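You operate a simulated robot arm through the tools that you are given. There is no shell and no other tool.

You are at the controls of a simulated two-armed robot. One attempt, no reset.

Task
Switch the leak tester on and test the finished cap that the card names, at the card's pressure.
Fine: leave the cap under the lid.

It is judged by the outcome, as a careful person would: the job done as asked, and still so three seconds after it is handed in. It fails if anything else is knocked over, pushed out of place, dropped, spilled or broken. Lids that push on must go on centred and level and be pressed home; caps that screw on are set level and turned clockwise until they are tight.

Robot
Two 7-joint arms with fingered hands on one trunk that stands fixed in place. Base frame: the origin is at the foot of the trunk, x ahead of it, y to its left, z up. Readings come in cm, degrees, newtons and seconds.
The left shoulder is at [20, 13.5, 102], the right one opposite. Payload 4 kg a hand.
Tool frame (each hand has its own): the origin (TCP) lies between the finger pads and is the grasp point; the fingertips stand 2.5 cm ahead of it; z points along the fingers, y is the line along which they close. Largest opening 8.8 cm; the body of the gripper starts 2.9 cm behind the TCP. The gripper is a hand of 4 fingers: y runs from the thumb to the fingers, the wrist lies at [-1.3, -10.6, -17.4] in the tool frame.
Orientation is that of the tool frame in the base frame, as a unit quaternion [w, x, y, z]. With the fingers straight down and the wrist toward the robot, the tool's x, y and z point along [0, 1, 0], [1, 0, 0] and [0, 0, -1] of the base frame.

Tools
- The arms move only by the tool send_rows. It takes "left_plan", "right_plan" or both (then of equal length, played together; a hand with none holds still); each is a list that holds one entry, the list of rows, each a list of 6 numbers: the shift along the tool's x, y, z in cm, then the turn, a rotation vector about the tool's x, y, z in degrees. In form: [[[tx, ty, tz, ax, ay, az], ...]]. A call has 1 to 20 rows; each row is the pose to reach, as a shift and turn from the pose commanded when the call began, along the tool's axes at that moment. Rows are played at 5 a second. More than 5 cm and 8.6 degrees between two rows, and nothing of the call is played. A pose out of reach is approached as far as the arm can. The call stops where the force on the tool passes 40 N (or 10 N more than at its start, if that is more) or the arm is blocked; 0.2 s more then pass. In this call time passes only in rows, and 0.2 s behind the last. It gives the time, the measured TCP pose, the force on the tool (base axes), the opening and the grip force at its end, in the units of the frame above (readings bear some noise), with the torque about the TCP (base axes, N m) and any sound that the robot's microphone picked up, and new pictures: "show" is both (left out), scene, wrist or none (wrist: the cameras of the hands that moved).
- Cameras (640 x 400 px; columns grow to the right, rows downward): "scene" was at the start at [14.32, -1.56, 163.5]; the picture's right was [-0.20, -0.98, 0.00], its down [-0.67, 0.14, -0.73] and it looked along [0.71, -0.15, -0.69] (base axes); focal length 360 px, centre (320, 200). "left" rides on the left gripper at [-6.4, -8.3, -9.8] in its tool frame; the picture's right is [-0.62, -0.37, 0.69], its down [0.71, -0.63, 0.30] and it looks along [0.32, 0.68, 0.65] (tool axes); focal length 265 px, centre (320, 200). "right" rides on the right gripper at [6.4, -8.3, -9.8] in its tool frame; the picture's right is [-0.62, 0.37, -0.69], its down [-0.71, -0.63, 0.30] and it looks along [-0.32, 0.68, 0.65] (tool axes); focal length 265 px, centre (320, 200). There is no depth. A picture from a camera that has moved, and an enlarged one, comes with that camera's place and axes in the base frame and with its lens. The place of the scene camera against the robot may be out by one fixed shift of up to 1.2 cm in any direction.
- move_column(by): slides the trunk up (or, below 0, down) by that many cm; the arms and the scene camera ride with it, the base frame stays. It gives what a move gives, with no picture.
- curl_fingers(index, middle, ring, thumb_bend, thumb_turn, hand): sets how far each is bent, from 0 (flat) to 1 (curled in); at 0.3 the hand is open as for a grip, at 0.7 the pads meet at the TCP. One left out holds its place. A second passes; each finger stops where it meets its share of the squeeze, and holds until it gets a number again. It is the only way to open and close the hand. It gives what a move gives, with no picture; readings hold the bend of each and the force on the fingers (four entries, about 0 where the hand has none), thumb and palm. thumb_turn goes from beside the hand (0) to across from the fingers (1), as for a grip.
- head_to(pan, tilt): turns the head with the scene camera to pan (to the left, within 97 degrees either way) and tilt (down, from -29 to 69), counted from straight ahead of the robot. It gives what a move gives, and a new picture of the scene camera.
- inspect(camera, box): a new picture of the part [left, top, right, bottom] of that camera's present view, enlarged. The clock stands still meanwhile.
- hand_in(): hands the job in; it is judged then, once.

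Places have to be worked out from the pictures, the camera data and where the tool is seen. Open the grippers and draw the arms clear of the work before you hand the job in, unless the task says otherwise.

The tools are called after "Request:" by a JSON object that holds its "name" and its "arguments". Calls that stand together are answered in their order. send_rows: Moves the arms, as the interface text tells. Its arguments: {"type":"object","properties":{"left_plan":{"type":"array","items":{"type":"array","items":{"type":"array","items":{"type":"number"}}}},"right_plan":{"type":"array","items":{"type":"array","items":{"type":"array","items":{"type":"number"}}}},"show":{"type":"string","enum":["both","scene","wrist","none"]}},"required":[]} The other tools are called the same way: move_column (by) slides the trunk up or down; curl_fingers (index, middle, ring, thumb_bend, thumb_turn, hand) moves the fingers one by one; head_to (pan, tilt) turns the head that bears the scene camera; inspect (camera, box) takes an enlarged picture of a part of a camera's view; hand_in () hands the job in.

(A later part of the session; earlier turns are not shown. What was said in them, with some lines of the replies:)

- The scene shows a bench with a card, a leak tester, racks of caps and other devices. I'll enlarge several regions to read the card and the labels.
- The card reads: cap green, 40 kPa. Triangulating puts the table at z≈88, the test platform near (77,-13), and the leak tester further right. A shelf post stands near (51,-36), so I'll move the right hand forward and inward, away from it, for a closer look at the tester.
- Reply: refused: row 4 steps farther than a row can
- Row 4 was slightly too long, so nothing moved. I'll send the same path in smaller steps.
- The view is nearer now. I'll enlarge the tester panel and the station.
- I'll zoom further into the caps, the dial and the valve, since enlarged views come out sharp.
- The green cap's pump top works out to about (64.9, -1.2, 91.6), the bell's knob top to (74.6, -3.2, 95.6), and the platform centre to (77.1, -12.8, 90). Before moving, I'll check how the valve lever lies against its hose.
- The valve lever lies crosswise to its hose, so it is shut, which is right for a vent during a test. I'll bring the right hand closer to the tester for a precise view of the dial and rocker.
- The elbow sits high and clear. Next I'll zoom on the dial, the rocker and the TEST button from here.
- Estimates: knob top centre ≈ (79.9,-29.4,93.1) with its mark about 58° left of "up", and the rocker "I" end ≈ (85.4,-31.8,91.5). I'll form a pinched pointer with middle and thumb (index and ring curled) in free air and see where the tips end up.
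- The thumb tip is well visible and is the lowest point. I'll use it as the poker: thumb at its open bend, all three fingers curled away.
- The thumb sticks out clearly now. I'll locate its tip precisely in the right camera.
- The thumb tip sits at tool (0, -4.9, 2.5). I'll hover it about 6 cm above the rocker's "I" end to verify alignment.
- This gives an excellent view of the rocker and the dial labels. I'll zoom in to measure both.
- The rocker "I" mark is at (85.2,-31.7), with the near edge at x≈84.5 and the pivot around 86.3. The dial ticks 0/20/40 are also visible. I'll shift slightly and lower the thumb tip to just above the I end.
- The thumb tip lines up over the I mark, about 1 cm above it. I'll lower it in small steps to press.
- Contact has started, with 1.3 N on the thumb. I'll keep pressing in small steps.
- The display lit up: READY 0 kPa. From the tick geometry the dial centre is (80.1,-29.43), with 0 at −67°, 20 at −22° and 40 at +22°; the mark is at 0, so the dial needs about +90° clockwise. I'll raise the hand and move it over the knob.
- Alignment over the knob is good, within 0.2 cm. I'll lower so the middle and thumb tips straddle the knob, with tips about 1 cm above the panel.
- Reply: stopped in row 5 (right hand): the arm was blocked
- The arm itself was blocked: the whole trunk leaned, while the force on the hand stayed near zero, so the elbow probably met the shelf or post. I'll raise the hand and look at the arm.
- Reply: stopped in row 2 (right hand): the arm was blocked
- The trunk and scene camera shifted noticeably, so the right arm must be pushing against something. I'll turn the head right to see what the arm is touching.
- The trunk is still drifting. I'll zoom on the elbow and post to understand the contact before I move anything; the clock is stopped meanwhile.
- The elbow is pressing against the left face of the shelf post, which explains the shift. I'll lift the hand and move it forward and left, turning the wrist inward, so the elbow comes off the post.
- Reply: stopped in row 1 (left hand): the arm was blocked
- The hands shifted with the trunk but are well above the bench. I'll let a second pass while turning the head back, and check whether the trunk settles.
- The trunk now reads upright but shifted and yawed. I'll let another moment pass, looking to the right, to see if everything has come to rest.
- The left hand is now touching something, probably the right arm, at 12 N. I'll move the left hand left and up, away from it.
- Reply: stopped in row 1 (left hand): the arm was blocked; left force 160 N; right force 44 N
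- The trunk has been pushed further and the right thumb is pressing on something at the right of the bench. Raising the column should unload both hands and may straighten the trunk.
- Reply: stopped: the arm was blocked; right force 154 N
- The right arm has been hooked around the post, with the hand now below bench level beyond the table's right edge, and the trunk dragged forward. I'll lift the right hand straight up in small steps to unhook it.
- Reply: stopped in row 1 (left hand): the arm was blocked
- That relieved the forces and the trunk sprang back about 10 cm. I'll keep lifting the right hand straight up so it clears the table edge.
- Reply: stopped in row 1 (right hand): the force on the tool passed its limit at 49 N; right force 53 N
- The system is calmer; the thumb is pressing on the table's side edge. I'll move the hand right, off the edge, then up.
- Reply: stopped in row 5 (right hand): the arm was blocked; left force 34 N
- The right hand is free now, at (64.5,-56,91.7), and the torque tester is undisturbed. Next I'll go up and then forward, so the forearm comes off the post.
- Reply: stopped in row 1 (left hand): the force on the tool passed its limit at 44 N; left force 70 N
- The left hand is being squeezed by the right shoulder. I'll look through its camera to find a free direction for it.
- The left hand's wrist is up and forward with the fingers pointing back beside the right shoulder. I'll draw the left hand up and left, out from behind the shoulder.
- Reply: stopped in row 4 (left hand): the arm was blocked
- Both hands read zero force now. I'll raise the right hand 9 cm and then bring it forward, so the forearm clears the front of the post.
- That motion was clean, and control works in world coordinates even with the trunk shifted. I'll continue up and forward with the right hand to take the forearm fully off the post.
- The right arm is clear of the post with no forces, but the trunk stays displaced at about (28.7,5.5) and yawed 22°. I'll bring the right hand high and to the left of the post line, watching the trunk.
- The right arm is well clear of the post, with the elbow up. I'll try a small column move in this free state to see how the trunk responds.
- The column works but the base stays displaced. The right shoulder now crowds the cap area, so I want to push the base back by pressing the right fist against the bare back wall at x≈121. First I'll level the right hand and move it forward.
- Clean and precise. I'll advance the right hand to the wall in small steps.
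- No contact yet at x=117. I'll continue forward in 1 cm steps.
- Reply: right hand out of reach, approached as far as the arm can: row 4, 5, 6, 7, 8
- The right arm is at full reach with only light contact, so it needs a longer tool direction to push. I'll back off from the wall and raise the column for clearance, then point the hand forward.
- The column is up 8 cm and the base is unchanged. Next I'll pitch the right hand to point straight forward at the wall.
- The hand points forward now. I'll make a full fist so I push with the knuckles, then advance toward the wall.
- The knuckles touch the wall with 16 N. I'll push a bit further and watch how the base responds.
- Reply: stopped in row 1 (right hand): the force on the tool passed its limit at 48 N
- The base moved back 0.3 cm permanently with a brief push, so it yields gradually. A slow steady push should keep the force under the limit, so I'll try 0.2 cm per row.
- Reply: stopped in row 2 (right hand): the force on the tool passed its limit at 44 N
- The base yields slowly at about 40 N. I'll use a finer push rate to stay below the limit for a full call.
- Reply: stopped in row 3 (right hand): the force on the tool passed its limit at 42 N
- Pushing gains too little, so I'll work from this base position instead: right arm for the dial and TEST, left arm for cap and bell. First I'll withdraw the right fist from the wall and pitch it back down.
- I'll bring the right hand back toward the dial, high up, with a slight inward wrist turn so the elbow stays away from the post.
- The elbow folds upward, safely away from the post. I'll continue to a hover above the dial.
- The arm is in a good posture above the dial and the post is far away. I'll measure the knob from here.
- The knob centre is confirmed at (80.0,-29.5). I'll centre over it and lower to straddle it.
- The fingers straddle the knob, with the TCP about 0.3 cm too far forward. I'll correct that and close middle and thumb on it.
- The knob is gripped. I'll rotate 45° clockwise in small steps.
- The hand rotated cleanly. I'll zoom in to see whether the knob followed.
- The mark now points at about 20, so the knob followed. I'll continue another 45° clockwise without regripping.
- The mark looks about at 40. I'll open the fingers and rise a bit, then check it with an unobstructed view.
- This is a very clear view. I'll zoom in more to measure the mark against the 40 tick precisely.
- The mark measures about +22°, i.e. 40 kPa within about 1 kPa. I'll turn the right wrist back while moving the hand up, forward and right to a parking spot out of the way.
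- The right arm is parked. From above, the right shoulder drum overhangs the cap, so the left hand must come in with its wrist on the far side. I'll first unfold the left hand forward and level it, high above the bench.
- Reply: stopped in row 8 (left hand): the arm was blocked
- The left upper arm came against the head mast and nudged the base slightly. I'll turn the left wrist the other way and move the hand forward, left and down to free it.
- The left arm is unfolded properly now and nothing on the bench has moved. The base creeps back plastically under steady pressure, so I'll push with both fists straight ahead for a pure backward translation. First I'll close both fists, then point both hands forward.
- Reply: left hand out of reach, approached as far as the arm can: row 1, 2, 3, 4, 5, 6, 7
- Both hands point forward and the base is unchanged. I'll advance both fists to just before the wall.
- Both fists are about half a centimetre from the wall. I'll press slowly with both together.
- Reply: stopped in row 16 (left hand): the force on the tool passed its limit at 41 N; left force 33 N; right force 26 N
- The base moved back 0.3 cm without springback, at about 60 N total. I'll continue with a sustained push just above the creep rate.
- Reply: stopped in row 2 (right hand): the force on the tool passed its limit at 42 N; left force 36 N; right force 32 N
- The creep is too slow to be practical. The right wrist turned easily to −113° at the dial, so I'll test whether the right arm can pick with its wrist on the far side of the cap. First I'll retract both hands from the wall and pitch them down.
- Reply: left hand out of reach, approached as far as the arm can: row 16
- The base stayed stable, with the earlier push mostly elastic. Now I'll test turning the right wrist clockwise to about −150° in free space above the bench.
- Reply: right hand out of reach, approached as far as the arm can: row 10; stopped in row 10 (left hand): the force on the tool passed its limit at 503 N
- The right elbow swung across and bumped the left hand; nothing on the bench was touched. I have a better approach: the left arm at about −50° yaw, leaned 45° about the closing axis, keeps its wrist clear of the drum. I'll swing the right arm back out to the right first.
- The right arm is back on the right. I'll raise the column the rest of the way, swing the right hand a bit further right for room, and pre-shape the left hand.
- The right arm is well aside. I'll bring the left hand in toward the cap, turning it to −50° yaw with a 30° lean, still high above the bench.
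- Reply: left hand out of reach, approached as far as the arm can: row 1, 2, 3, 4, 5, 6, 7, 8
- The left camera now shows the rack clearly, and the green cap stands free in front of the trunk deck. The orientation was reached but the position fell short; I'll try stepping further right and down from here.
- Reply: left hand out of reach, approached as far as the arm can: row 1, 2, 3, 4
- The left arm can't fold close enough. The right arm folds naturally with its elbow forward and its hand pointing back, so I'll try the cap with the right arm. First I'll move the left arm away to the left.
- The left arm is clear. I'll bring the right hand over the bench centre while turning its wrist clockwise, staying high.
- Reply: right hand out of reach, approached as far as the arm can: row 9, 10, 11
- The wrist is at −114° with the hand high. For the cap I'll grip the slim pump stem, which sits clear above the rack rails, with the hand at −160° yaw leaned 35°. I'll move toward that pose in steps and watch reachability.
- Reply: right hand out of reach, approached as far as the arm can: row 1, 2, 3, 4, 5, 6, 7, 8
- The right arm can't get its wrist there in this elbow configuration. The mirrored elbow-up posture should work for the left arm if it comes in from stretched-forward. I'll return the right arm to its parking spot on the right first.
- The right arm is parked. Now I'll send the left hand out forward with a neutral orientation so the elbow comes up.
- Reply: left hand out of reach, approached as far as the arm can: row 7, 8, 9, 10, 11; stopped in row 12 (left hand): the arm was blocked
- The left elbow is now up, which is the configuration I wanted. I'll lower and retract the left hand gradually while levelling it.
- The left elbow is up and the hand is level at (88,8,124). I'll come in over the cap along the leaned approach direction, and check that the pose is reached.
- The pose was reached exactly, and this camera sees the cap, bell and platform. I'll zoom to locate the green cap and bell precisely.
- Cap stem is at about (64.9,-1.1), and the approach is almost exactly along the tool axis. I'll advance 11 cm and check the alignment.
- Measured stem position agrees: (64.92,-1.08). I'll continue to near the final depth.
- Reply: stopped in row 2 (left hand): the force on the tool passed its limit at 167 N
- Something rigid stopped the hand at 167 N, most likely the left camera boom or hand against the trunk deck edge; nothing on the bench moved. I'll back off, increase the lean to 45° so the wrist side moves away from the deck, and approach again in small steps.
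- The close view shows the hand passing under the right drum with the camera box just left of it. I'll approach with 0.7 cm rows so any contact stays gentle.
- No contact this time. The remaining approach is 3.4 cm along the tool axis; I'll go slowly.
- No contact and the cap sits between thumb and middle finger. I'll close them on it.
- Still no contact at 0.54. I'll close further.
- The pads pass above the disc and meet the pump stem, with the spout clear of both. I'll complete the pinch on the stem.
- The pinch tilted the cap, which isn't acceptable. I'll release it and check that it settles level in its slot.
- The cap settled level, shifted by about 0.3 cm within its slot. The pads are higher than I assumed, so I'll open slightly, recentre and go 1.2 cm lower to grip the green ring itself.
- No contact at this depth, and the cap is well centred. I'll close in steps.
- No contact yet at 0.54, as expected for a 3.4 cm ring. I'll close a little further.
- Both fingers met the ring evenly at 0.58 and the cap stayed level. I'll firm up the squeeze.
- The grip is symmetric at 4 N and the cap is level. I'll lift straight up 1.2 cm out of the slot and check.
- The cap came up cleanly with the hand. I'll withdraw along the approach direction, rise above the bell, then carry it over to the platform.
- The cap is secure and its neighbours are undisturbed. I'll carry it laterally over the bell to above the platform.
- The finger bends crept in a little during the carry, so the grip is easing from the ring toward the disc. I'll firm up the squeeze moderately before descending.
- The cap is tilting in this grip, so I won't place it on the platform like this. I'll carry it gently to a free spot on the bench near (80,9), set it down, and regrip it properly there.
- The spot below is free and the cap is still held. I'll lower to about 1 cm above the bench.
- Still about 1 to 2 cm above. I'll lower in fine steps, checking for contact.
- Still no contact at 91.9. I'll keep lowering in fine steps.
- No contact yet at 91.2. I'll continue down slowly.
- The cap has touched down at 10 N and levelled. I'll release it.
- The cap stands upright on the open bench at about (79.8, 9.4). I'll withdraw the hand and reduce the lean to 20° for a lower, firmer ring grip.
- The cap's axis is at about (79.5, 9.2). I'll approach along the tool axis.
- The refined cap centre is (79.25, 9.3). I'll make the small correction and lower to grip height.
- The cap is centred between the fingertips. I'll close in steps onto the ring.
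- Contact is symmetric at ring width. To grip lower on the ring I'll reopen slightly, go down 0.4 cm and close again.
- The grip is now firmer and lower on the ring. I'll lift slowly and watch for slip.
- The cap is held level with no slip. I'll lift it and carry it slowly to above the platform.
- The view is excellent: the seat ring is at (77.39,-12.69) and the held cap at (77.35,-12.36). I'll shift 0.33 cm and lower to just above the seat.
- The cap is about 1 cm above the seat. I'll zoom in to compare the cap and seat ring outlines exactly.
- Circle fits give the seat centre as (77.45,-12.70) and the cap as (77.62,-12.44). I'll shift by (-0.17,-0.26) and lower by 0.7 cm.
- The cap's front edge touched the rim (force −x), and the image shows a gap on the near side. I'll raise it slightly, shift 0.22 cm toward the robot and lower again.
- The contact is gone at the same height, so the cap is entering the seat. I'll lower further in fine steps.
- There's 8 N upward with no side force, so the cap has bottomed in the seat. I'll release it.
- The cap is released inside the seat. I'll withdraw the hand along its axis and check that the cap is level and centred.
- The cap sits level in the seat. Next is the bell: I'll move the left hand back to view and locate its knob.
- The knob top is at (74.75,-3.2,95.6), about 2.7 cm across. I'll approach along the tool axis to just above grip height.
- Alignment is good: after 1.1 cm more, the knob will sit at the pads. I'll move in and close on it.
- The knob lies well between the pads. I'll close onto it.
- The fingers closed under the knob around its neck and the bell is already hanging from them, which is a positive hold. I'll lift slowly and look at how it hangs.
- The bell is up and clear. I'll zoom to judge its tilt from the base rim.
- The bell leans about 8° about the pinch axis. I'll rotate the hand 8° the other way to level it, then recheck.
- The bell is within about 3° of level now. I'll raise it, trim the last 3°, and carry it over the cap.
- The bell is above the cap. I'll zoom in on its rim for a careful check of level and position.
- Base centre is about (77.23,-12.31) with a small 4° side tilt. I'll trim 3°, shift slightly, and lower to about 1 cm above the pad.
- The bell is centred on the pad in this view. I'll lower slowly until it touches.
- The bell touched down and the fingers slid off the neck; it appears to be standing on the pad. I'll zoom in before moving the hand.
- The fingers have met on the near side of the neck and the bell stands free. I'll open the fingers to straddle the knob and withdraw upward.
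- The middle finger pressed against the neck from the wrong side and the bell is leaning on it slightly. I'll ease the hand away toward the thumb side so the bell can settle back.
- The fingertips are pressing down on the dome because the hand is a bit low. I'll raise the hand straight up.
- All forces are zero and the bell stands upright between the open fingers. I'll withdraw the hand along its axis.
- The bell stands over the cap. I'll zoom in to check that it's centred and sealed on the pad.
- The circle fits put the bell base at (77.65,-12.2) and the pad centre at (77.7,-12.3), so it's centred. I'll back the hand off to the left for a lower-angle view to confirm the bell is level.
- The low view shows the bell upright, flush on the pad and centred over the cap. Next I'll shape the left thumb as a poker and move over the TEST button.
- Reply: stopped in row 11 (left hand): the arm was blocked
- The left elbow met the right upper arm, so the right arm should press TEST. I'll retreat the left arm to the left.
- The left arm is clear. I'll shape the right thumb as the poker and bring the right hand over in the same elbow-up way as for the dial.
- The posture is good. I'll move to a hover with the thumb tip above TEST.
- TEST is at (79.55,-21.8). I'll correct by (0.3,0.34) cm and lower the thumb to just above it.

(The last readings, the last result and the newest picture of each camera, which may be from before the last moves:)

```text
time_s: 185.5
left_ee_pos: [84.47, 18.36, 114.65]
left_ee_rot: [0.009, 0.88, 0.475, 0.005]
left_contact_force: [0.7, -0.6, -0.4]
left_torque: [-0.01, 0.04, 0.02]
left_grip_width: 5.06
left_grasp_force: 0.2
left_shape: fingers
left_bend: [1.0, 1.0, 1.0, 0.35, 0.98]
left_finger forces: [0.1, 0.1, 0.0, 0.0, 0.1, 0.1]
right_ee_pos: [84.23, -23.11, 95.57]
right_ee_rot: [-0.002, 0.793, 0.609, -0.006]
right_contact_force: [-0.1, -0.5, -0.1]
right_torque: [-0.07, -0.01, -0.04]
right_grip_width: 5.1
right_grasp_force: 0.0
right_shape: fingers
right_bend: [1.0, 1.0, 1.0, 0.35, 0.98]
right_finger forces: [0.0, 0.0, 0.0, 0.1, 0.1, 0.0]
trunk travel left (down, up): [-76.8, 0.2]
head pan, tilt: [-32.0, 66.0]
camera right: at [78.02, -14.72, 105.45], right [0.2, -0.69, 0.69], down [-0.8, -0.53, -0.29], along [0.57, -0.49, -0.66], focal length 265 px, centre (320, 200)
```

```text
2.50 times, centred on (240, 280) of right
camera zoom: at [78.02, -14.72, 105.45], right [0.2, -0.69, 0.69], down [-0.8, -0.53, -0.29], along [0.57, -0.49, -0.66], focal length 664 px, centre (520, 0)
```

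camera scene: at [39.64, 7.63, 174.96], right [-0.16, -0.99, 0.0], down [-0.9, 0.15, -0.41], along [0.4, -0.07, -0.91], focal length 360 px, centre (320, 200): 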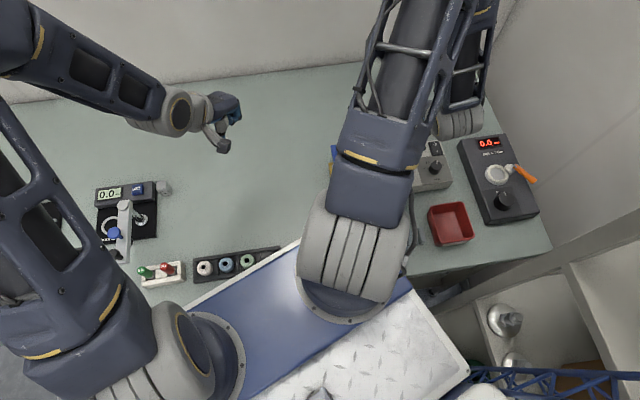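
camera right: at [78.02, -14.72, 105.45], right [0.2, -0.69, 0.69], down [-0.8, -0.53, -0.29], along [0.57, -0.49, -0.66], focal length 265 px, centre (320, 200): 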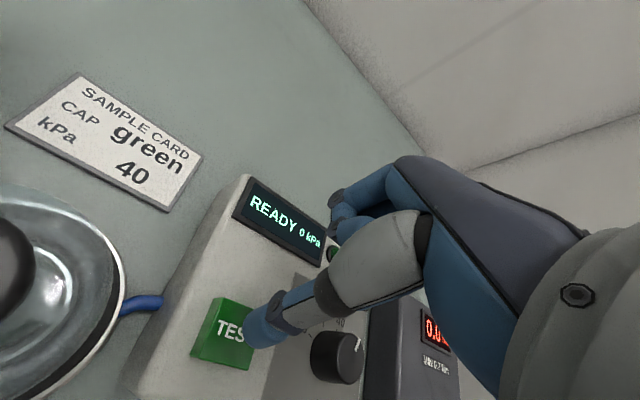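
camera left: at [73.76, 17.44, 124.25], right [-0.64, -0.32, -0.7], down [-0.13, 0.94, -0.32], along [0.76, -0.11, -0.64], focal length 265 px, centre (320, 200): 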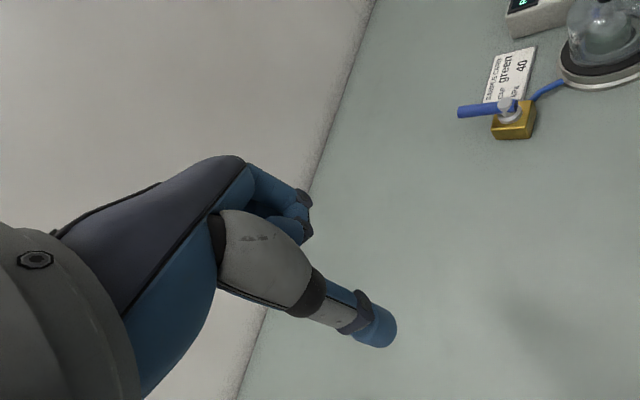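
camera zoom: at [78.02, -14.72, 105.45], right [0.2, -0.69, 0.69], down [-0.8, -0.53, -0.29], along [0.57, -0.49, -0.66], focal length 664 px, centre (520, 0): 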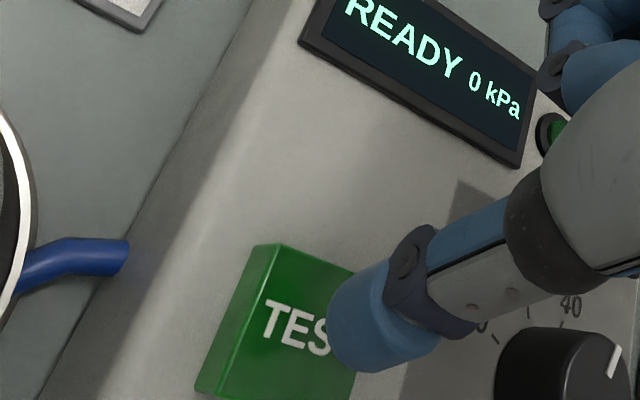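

The thumb will meet the button's centre as it descends. I'll press in small steps.

Request:
{"name": "send_rows", "arguments": {"right_plan": [[[0, -0.1, 0.4, 0, 0, 0], [0, -0.1, 0.8, 0, 0, 0], [0, -0.1, 1.1, 0, 0, 0], [0, -0.1, 1.3, 0, 0, 0]]], "show": "wrist"}}

Request:
{"name": "inspect", "arguments": {"camera": "right", "box": [180, 150, 380, 310]}}

```text
time_s: 186.5
left_ee_pos: [84.5, 18.05, 114.59]
left_ee_rot: [0.01, 0.88, 0.475, 0.006]
left_contact_force: [-0.5, -0.1, -0.4]
left_torque: [-0.01, 0.04, -0.03]
left_grip_width: 5.03
left_grasp_force: 0.1
left_shape: fingers
left_bend: [1.0, 1.0, 1.0, 0.35, 0.98]
left_finger forces: [0.0, 0.1, 0.1, 0.0, 0.0, 0.0]
right_ee_pos: [84.22, -23.1, 94.25]
right_ee_rot: [0.0, 0.793, 0.609, -0.006]
right_contact_force: [0.3, 0.8, -0.4]
right_torque: [-0.01, -0.01, 0.0]
right_grip_width: 5.11
right_grasp_force: 0.1
right_shape: fingers
right_bend: [1.0, 1.0, 1.0, 0.35, 0.98]
right_finger forces: [0.0, 0.1, 0.0, 0.0, 0.0, 0.1]
trunk travel left (down, up): [-76.8, 0.2]
head pan, tilt: [-32.0, 66.0]
camera right: at [77.97, -14.83, 104.2], right [0.2, -0.69, 0.69], down [-0.8, -0.53, -0.29], along [0.57, -0.49, -0.66], focal length 265 px, centre (320, 200)
```

right: 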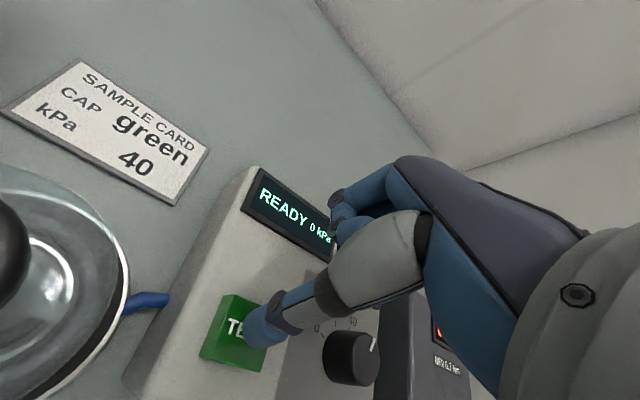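

```text
2.50 times, centred on (280, 230) of right
camera zoom: at [77.97, -14.83, 104.2], right [0.2, -0.69, 0.69], down [-0.8, -0.53, -0.29], along [0.57, -0.49, -0.66], focal length 664 px, centre (420, 125)
```

zoom: 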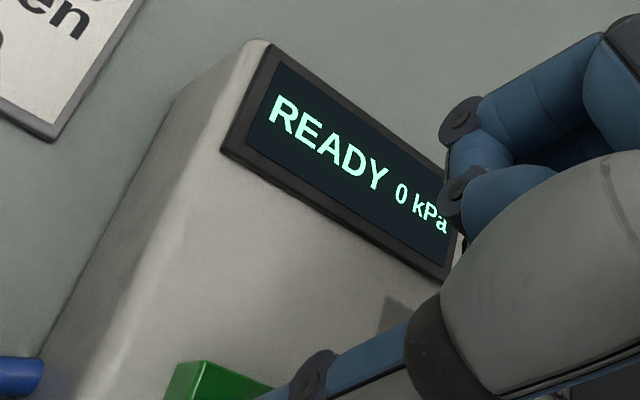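

There's still no contact. I'll continue pressing down slowly.

Request:
{"name": "send_rows", "arguments": {"right_plan": [[[0, 0, 0.2, 0, 0, 0], [0, 0, 0.4, 0, 0, 0], [0, 0, 0.55, 0, 0, 0], [0, 0, 0.7, 0, 0, 0]]], "show": "wrist"}}

Request:
{"name": "inspect", "arguments": {"camera": "right", "box": [200, 150, 360, 310]}}

```text
time_s: 187.5
left_ee_pos: [84.41, 18.09, 114.49]
left_ee_rot: [0.011, 0.88, 0.475, 0.006]
left_contact_force: [0.4, -0.3, 0.1]
left_torque: [-0.04, -0.01, 0.02]
left_grip_width: 5.06
left_grasp_force: 0.0
left_shape: fingers
left_bend: [1.0, 1.0, 1.0, 0.35, 0.98]
left_finger forces: [0.0, 0.0, 0.0, 0.0, 0.0, 0.1]
right_ee_pos: [83.97, -23.16, 93.58]
right_ee_rot: [0.0, 0.793, 0.609, -0.007]
right_contact_force: [0.6, -0.5, 2.6]
right_torque: [0.07, 0.11, -0.01]
right_grip_width: 5.07
right_grasp_force: 1.5
right_shape: fingers
right_bend: [1.0, 1.0, 1.0, 0.35, 0.98]
right_finger forces: [0.0, 0.1, 0.0, 0.0, 3.3, 0.0]
trunk travel left (down, up): [-76.8, 0.2]
head pan, tilt: [-32.0, 66.0]
heard: click
camera right: at [77.91, -14.85, 103.51], right [0.2, -0.69, 0.69], down [-0.8, -0.53, -0.29], along [0.57, -0.49, -0.66], focal length 265 px, centre (320, 200)
```

right: 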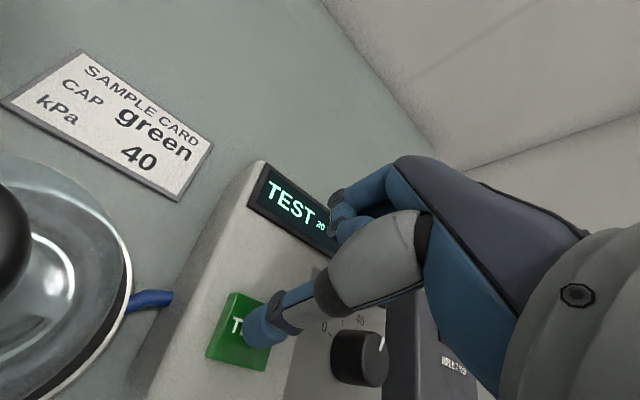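

```text
2.50 times, centred on (280, 230) of right
camera zoom: at [77.91, -14.85, 103.51], right [0.2, -0.69, 0.69], down [-0.8, -0.53, -0.29], along [0.57, -0.49, -0.66], focal length 664 px, centre (420, 125)
```

zoom: 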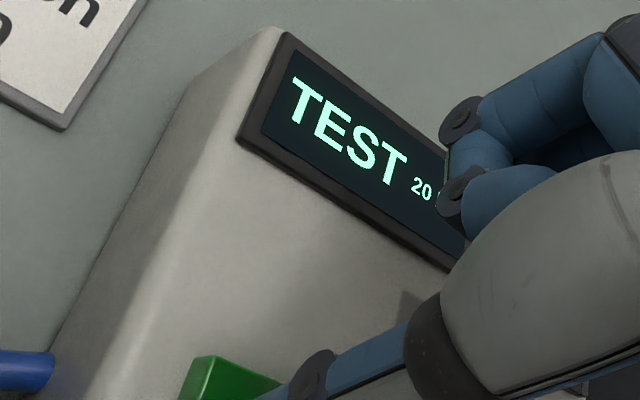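

It clicked and the display shows TEST. I'll lift the thumb off and watch the display.

Request:
{"name": "send_rows", "arguments": {"right_plan": [[[0, 0, -0.6, 0, 0, 0], [0, 0, -2, 0, 0, 0], [0, 1.0, -5, 0, 0, 0], [0, 2, -8, 0, 0, 0]]], "show": "wrist"}}

Request:
{"name": "inspect", "arguments": {"camera": "right", "box": [100, 150, 340, 350]}}

```text
time_s: 188.5
left_ee_pos: [84.5, 18.17, 114.6]
left_ee_rot: [0.011, 0.88, 0.475, 0.006]
left_contact_force: [-0.6, 0.0, -0.7]
left_torque: [-0.01, 0.0, -0.01]
left_grip_width: 5.05
left_grasp_force: 0.0
left_shape: fingers
left_bend: [1.0, 1.0, 1.0, 0.35, 0.98]
left_finger forces: [0.0, 0.0, 0.0, 0.0, 0.0, 0.0]
right_ee_pos: [86.35, -23.51, 101.59]
right_ee_rot: [-0.001, 0.793, 0.61, -0.007]
right_contact_force: [0.3, 0.6, -0.5]
right_torque: [0.01, 0.02, 0.0]
right_grip_width: 5.06
right_grasp_force: 0.1
right_shape: fingers
right_bend: [1.0, 1.0, 1.0, 0.35, 0.98]
right_finger forces: [0.0, 0.0, 0.1, 0.0, 0.0, 0.0]
trunk travel left (down, up): [-76.8, 0.2]
head pan, tilt: [-32.0, 66.0]
camera right: at [80.06, -15.26, 111.52], right [0.21, -0.69, 0.69], down [-0.8, -0.53, -0.29], along [0.57, -0.49, -0.66], focal length 265 px, centre (320, 200)
```

right: 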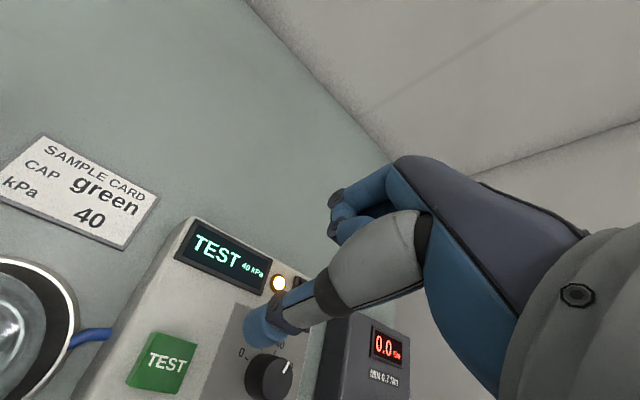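

```text
2.00 times, centred on (220, 250) of right
camera zoom: at [80.06, -15.26, 111.52], right [0.21, -0.69, 0.69], down [-0.8, -0.53, -0.29], along [0.57, -0.49, -0.66], focal length 531 px, centre (520, 100)
```

zoom: 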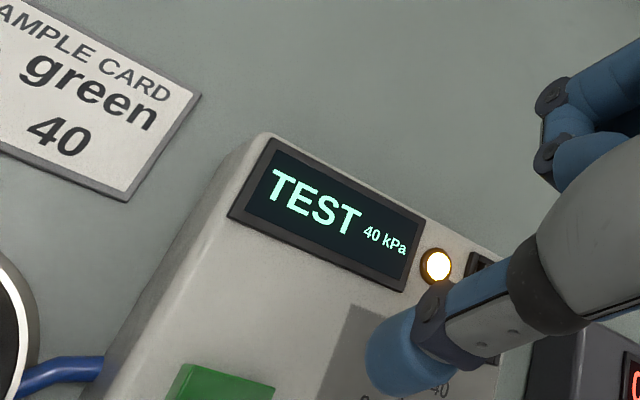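

The tester is holding 40 kPa with an amber light, so the test is running and the seal is good. I'll hold still and wait for the result.

Request:
{"name": "send_rows", "arguments": {"right_plan": [[[0, 0, 0, 0, 0, 0], [0, 0, 0, 0, 0, 0], [0, 0, 0, 0, 0, 0], [0, 0, 0, 0, 0, 0], [0, 0, 0, 0, 0, 0], [0, 0, 0, 0, 0, 0], [0, 0, 0, 0, 0, 0], [0, 0, 0, 0, 0, 0], [0, 0, 0, 0, 0, 0], [0, 0, 0, 0, 0, 0], [0, 0, 0, 0, 0, 0], [0, 0, 0, 0, 0, 0], [0, 0, 0, 0, 0, 0], [0, 0, 0, 0, 0, 0], [0, 0, 0, 0, 0, 0], [0, 0, 0, 0, 0, 0], [0, 0, 0, 0, 0, 0], [0, 0, 0, 0, 0, 0], [0, 0, 0, 0, 0, 0], [0, 0, 0, 0, 0, 0]]], "show": "none"}}

Request:
{"name": "inspect", "arguments": {"camera": "right", "box": [100, 150, 340, 350]}}

```text
time_s: 192.7
left_ee_pos: [84.43, 18.16, 114.54]
left_ee_rot: [0.011, 0.88, 0.476, 0.005]
left_contact_force: [-0.4, -1.7, 0.3]
left_torque: [0.03, 0.02, 0.01]
left_grip_width: 5.02
left_grasp_force: 0.0
left_shape: fingers
left_bend: [1.0, 1.0, 1.0, 0.35, 0.98]
left_finger forces: [0.0, 0.0, 0.1, 0.1, 0.0, 0.0]
right_ee_pos: [86.17, -23.47, 101.49]
right_ee_rot: [-0.002, 0.792, 0.61, -0.007]
right_contact_force: [-0.1, 1.0, 0.1]
right_torque: [0.0, -0.01, 0.0]
right_grip_width: 5.09
right_grasp_force: 0.1
right_shape: fingers
right_bend: [1.0, 1.0, 1.0, 0.35, 0.98]
right_finger forces: [0.0, 0.0, 0.1, 0.0, 0.1, 0.1]
trunk travel left (down, up): [-76.8, 0.2]
head pan, tilt: [-32.0, 66.0]
```

```text
2.00 times, centred on (220, 250) of right
camera zoom: at [80.04, -15.25, 111.51], right [0.2, -0.69, 0.69], down [-0.8, -0.53, -0.29], along [0.57, -0.49, -0.66], focal length 531 px, centre (520, 100)
```

zoom: 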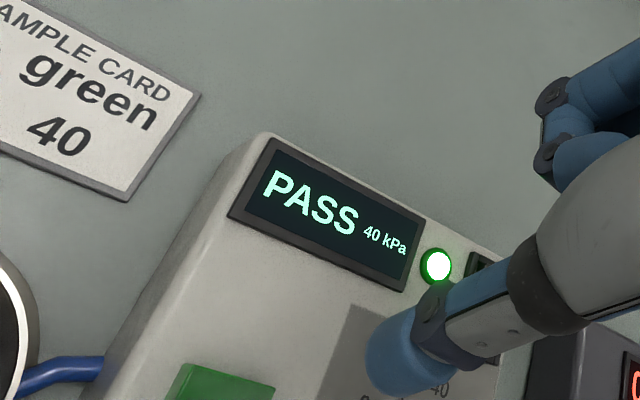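

PASS at 40 kPa with a green light. I'll raise and park the right arm away from the work, then open both hands.

Request:
{"name": "send_rows", "arguments": {"right_plan": [[[0, 0, -3.2, 0, 0, 0], [-1.2, 1.8, -6.4, 0, 0, 0], [-2.4, 3.6, -9.6, 0, 0, 0], [-3.6, 5.4, -12.8, 0, 0, 0], [-4.8, 7.1, -16, 0, 0, 0], [-8.3, 7.2, -16.5, 0, 0, 2.5], [-11.8, 7.3, -17, 0, 0, 5], [-15.4, 7.4, -17.5, 0, 0, 7.5], [-18.9, 7.45, -18, 0, 0, 10], [-22.4, 7.5, -18.5, 0, 0, 12.5], [-25.9, 7.56, -19, 0, 0, 15]]], "show": "scene"}}

Request:
{"name": "curl_fingers", "arguments": {"hand": "right", "index": 0.3, "middle": 0.3, "ring": 0.3, "thumb_bend": 0.3}}

Request:
{"name": "curl_fingers", "arguments": {"hand": "left", "index": 0.3, "middle": 0.3, "ring": 0.3, "thumb_bend": 0.3}}

Request:
{"name": "inspect", "arguments": {"camera": "scene", "box": [0, 0, 640, 400]}}

Request:
{"name": "inspect", "arguments": {"camera": "left", "box": [400, 0, 640, 150]}}

```text
time_s: 195.1
left_ee_pos: [84.48, 18.16, 114.49]
left_ee_rot: [0.009, 0.88, 0.476, 0.006]
left_contact_force: [0.3, -0.3, -0.3]
left_torque: [-0.01, 0.01, 0.0]
left_grip_width: 5.04
left_grasp_force: 0.0
left_shape: fingers
left_bend: [1.0, 1.0, 1.0, 0.35, 0.98]
left_finger forces: [0.0, 0.0, 0.0, 0.0, 0.0, 0.0]
right_ee_pos: [87.03, -50.36, 120.67]
right_ee_rot: [-0.001, 0.866, 0.501, -0.006]
right_contact_force: [0.1, -0.8, -0.1]
right_torque: [0.01, 0.01, 0.0]
right_grip_width: 5.05
right_grasp_force: 0.1
right_shape: fingers
right_bend: [1.0, 1.0, 1.0, 0.35, 0.98]
right_finger forces: [0.0, 0.1, 0.0, 0.0, 0.0, 0.0]
trunk travel left (down, up): [-76.8, 0.2]
head pan, tilt: [-32.0, 66.0]
camera scene: at [39.64, 7.64, 174.96], right [-0.16, -0.99, 0.0], down [-0.9, 0.15, -0.41], along [0.4, -0.07, -0.91], focal length 360 px, centre (320, 200)
```

scene: 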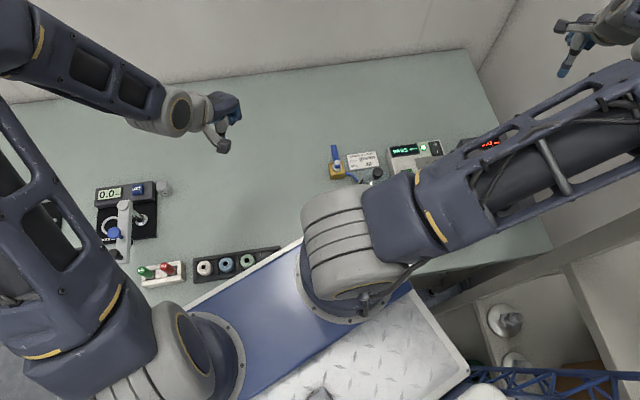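

```text
time_s: 196.1
left_ee_pos: [84.36, 18.16, 114.6]
left_ee_rot: [0.01, 0.88, 0.475, 0.006]
left_contact_force: [0.1, 0.2, 0.6]
left_torque: [-0.04, -0.03, -0.01]
left_grip_width: 5.06
left_grasp_force: 0.1
left_shape: fingers
left_bend: [1.0, 1.0, 1.0, 0.35, 0.98]
left_finger forces: [0.0, 0.0, 0.0, 0.0, 0.0, 0.1]
right_ee_pos: [87.07, -50.34, 120.7]
right_ee_rot: [0.0, 0.865, 0.501, -0.006]
right_contact_force: [0.6, -0.1, -0.6]
right_torque: [0.01, -0.03, -0.02]
right_grip_width: 8.46
right_grasp_force: 0.0
right_shape: fingers
right_bend: [0.3, 0.3, 0.3, 0.3, 0.98]
right_finger forces: [0.1, 0.0, 0.0, 0.0, 0.0, 0.0]
trunk travel left (down, up): [-76.8, 0.2]
head pan, tilt: [-32.0, 66.0]
```

```text
time_s: 197.1
left_ee_pos: [84.44, 18.05, 114.55]
left_ee_rot: [0.01, 0.88, 0.474, 0.005]
left_contact_force: [0.2, 0.3, 0.0]
left_torque: [0.0, 0.01, 0.0]
left_grip_width: 8.44
left_grasp_force: 0.1
left_shape: fingers
left_bend: [0.3, 0.3, 0.3, 0.3, 0.98]
left_finger forces: [0.0, 0.0, 0.0, 0.0, 0.0, 0.0]
right_ee_pos: [87.09, -50.4, 120.74]
right_ee_rot: [0.0, 0.865, 0.502, -0.007]
right_contact_force: [-0.7, 0.3, 0.5]
right_torque: [0.02, 0.0, -0.03]
right_grip_width: 8.44
right_grasp_force: 0.2
right_shape: fingers
right_bend: [0.3, 0.3, 0.3, 0.3, 0.98]
right_finger forces: [0.0, 0.0, 0.0, 0.1, 0.0, 0.1]
trunk travel left (down, up): [-76.8, 0.2]
head pan, tilt: [-32.0, 66.0]
```

```text
1.00 times, centred on (320, 200) of scene (not enlarged: the box is as wide or as high as the picture)
camera zoom: at [39.64, 7.62, 174.95], right [-0.16, -0.99, 0.0], down [-0.9, 0.15, -0.41], along [0.4, -0.07, -0.91], focal length 360 px, centre (320, 200)
```

zoom: 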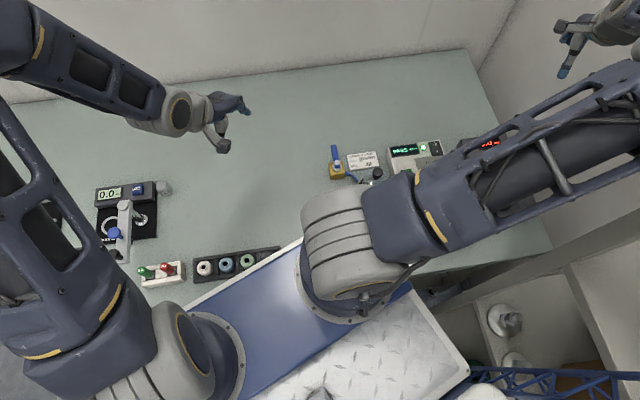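

```text
2.67 times, centred on (520, 75) of left
camera zoom: at [73.77, 17.47, 124.24], right [-0.64, -0.32, -0.7], down [-0.13, 0.94, -0.32], along [0.76, -0.11, -0.64], focal length 708 px, centre (-213, 533)
```

zoom: 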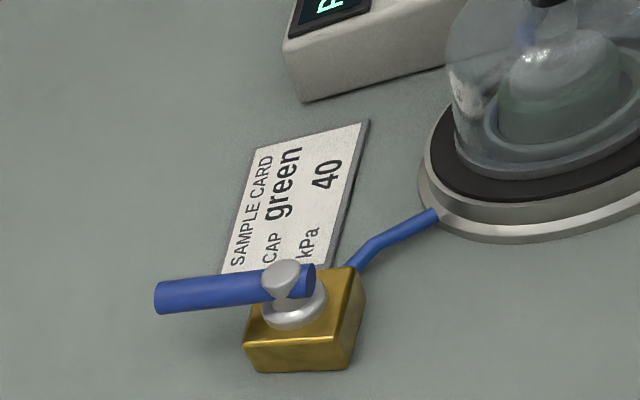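

The tester still shows PASS with the green light. I'll do a last check with the right camera and scene zoom that nothing under the right arm was disturbed.

Request:
{"name": "inspect", "arguments": {"camera": "right", "box": [0, 0, 640, 400]}}

Request:
{"name": "head_to", "arguments": {"pan": -65, "tilt": 55}}

```text
1.00 times, centred on (320, 200) of right (not enlarged: the box is as wide or as high as the picture)
camera zoom: at [83.26, -40.68, 130.6], right [0.02, -0.72, 0.7], down [-0.91, -0.31, -0.29], along [0.42, -0.63, -0.66], focal length 265 px, centre (320, 200)
```

zoom: 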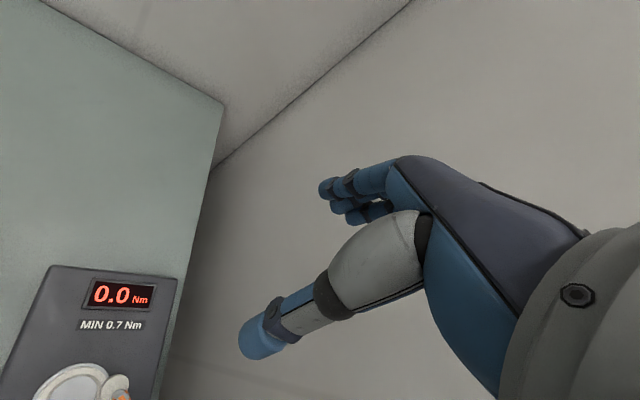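

```text
time_s: 198.1
left_ee_pos: [84.45, 18.19, 114.74]
left_ee_rot: [0.01, 0.88, 0.475, 0.005]
left_contact_force: [-0.3, 0.4, -1.4]
left_torque: [0.01, -0.01, 0.0]
left_grip_width: 8.43
left_grasp_force: 0.0
left_shape: fingers
left_bend: [0.3, 0.3, 0.3, 0.3, 0.98]
left_finger forces: [0.0, 0.1, 0.1, 0.0, 0.0, 0.0]
right_ee_pos: [87.0, -50.4, 120.66]
right_ee_rot: [0.0, 0.866, 0.501, -0.007]
right_contact_force: [-0.2, 0.9, -1.5]
right_torque: [-0.01, 0.03, 0.0]
right_grip_width: 8.44
right_grasp_force: 0.1
right_shape: fingers
right_bend: [0.3, 0.3, 0.3, 0.3, 0.98]
right_finger forces: [0.1, 0.0, 0.0, 0.0, 0.0, 0.1]
trunk travel left (down, up): [-76.8, 0.2]
head pan, tilt: [-65.0, 55.0]
camera scene: at [39.12, 3.73, 176.22], right [-0.67, -0.74, 0.0], down [-0.61, 0.55, -0.57], along [0.42, -0.38, -0.82], focal length 360 px, centre (320, 200)
```

scene: 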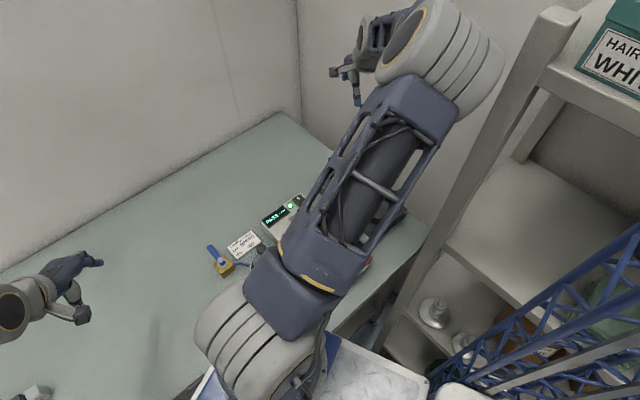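

Everything is in place, but the right elbow sits rather close to the post. I'll shift the right hand a little forward and left to leave a clear gap.

Request:
{"name": "send_rows", "arguments": {"right_plan": [[[3.4, -0.6, -0.3, 0, 0, 0], [6.8, -1.2, -0.6, 0, 0, 0], [10.2, -1.7, -0.9, 0, 0, 0], [13.6, -2.2, -1.2, 0, 0, 0]]], "show": "scene"}}

Request:
{"name": "inspect", "arguments": {"camera": "scene", "box": [200, 180, 440, 330]}}

```text
time_s: 199.1
left_ee_pos: [84.43, 18.18, 114.53]
left_ee_rot: [0.01, 0.88, 0.474, 0.006]
left_contact_force: [-0.6, -0.4, 0.3]
left_torque: [0.04, -0.01, -0.02]
left_grip_width: 8.45
left_grasp_force: 0.1
left_shape: fingers
left_bend: [0.3, 0.3, 0.3, 0.3, 0.98]
left_finger forces: [0.0, 0.0, 0.1, 0.1, 0.0, 0.0]
right_ee_pos: [91.7, -37.46, 121.97]
right_ee_rot: [-0.001, 0.866, 0.5, -0.006]
right_contact_force: [0.1, 0.1, -0.2]
right_torque: [0.02, 0.02, -0.02]
right_grip_width: 8.46
right_grasp_force: 0.0
right_shape: fingers
right_bend: [0.3, 0.3, 0.3, 0.3, 0.98]
right_finger forces: [0.1, 0.0, 0.1, 0.0, 0.0, 0.0]
trunk travel left (down, up): [-76.8, 0.2]
head pan, tilt: [-65.0, 55.0]
camera scene: at [39.09, 3.68, 176.22], right [-0.67, -0.74, 0.0], down [-0.61, 0.55, -0.57], along [0.42, -0.39, -0.82], focal length 360 px, centre (320, 200)
```

scene: 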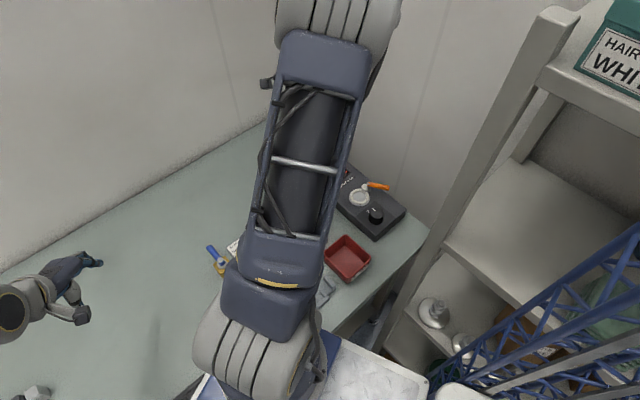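

```text
2.67 times, centred on (320, 255) of scene
camera zoom: at [39.09, 3.68, 176.22], right [-0.67, -0.74, 0.0], down [-0.61, 0.55, -0.57], along [0.42, -0.39, -0.82], focal length 961 px, centre (320, 53)
```

zoom: 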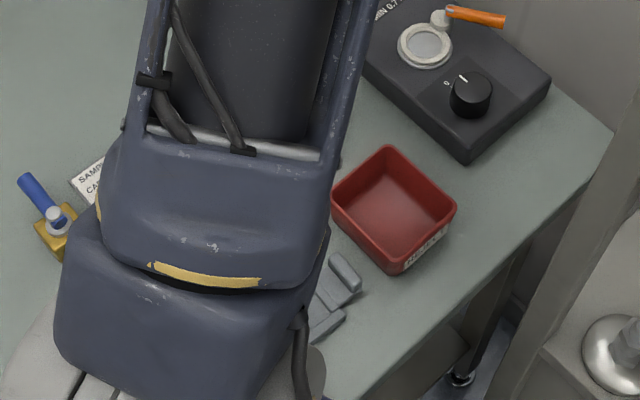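

The red bin, torque tester, rack and valve are all in place. The tester is on and reads PASS at 40 kPa, the green cap is under the bell, both hands are open, and the arms are clear. I'm handing in.

Request:
{"name": "hand_in", "arguments": {}}

```text
The job is handed in.
```

The leak tester is on, and the green cap passed at 40 kPa, the pressure on the card. I left the cap under the glass bell as you asked, with the green light still on.

A few things did not go smoothly:

- **Robot moved:** While I was setting the dial, the right elbow caught the shelf post. That dragged the robot's base about 28 cm forward and turned it about 22°. I could not push it back, so it finished the job from there and is still out of place.
- **Arm contacts:** In that incident the right hand pressed hard on the edge of the bench, and possibly on the torque tester. Later the two arms bumped each other, and the left hand hit something rigid, probably the robot's own body. I saw no damage or movement on the bench afterwards.
- **Cap handling:** The first grip on the cap tilted it. I set it down on a clear part of the bench and gripped it again before putting it in the seat.
- **Bell handling:** My fingers slid off the bell's neck as it touched down, and it leaned briefly before settling level and centred. I did not press it down, but it held 40 kPa.

Both hands are open and the arms are clear of the work.
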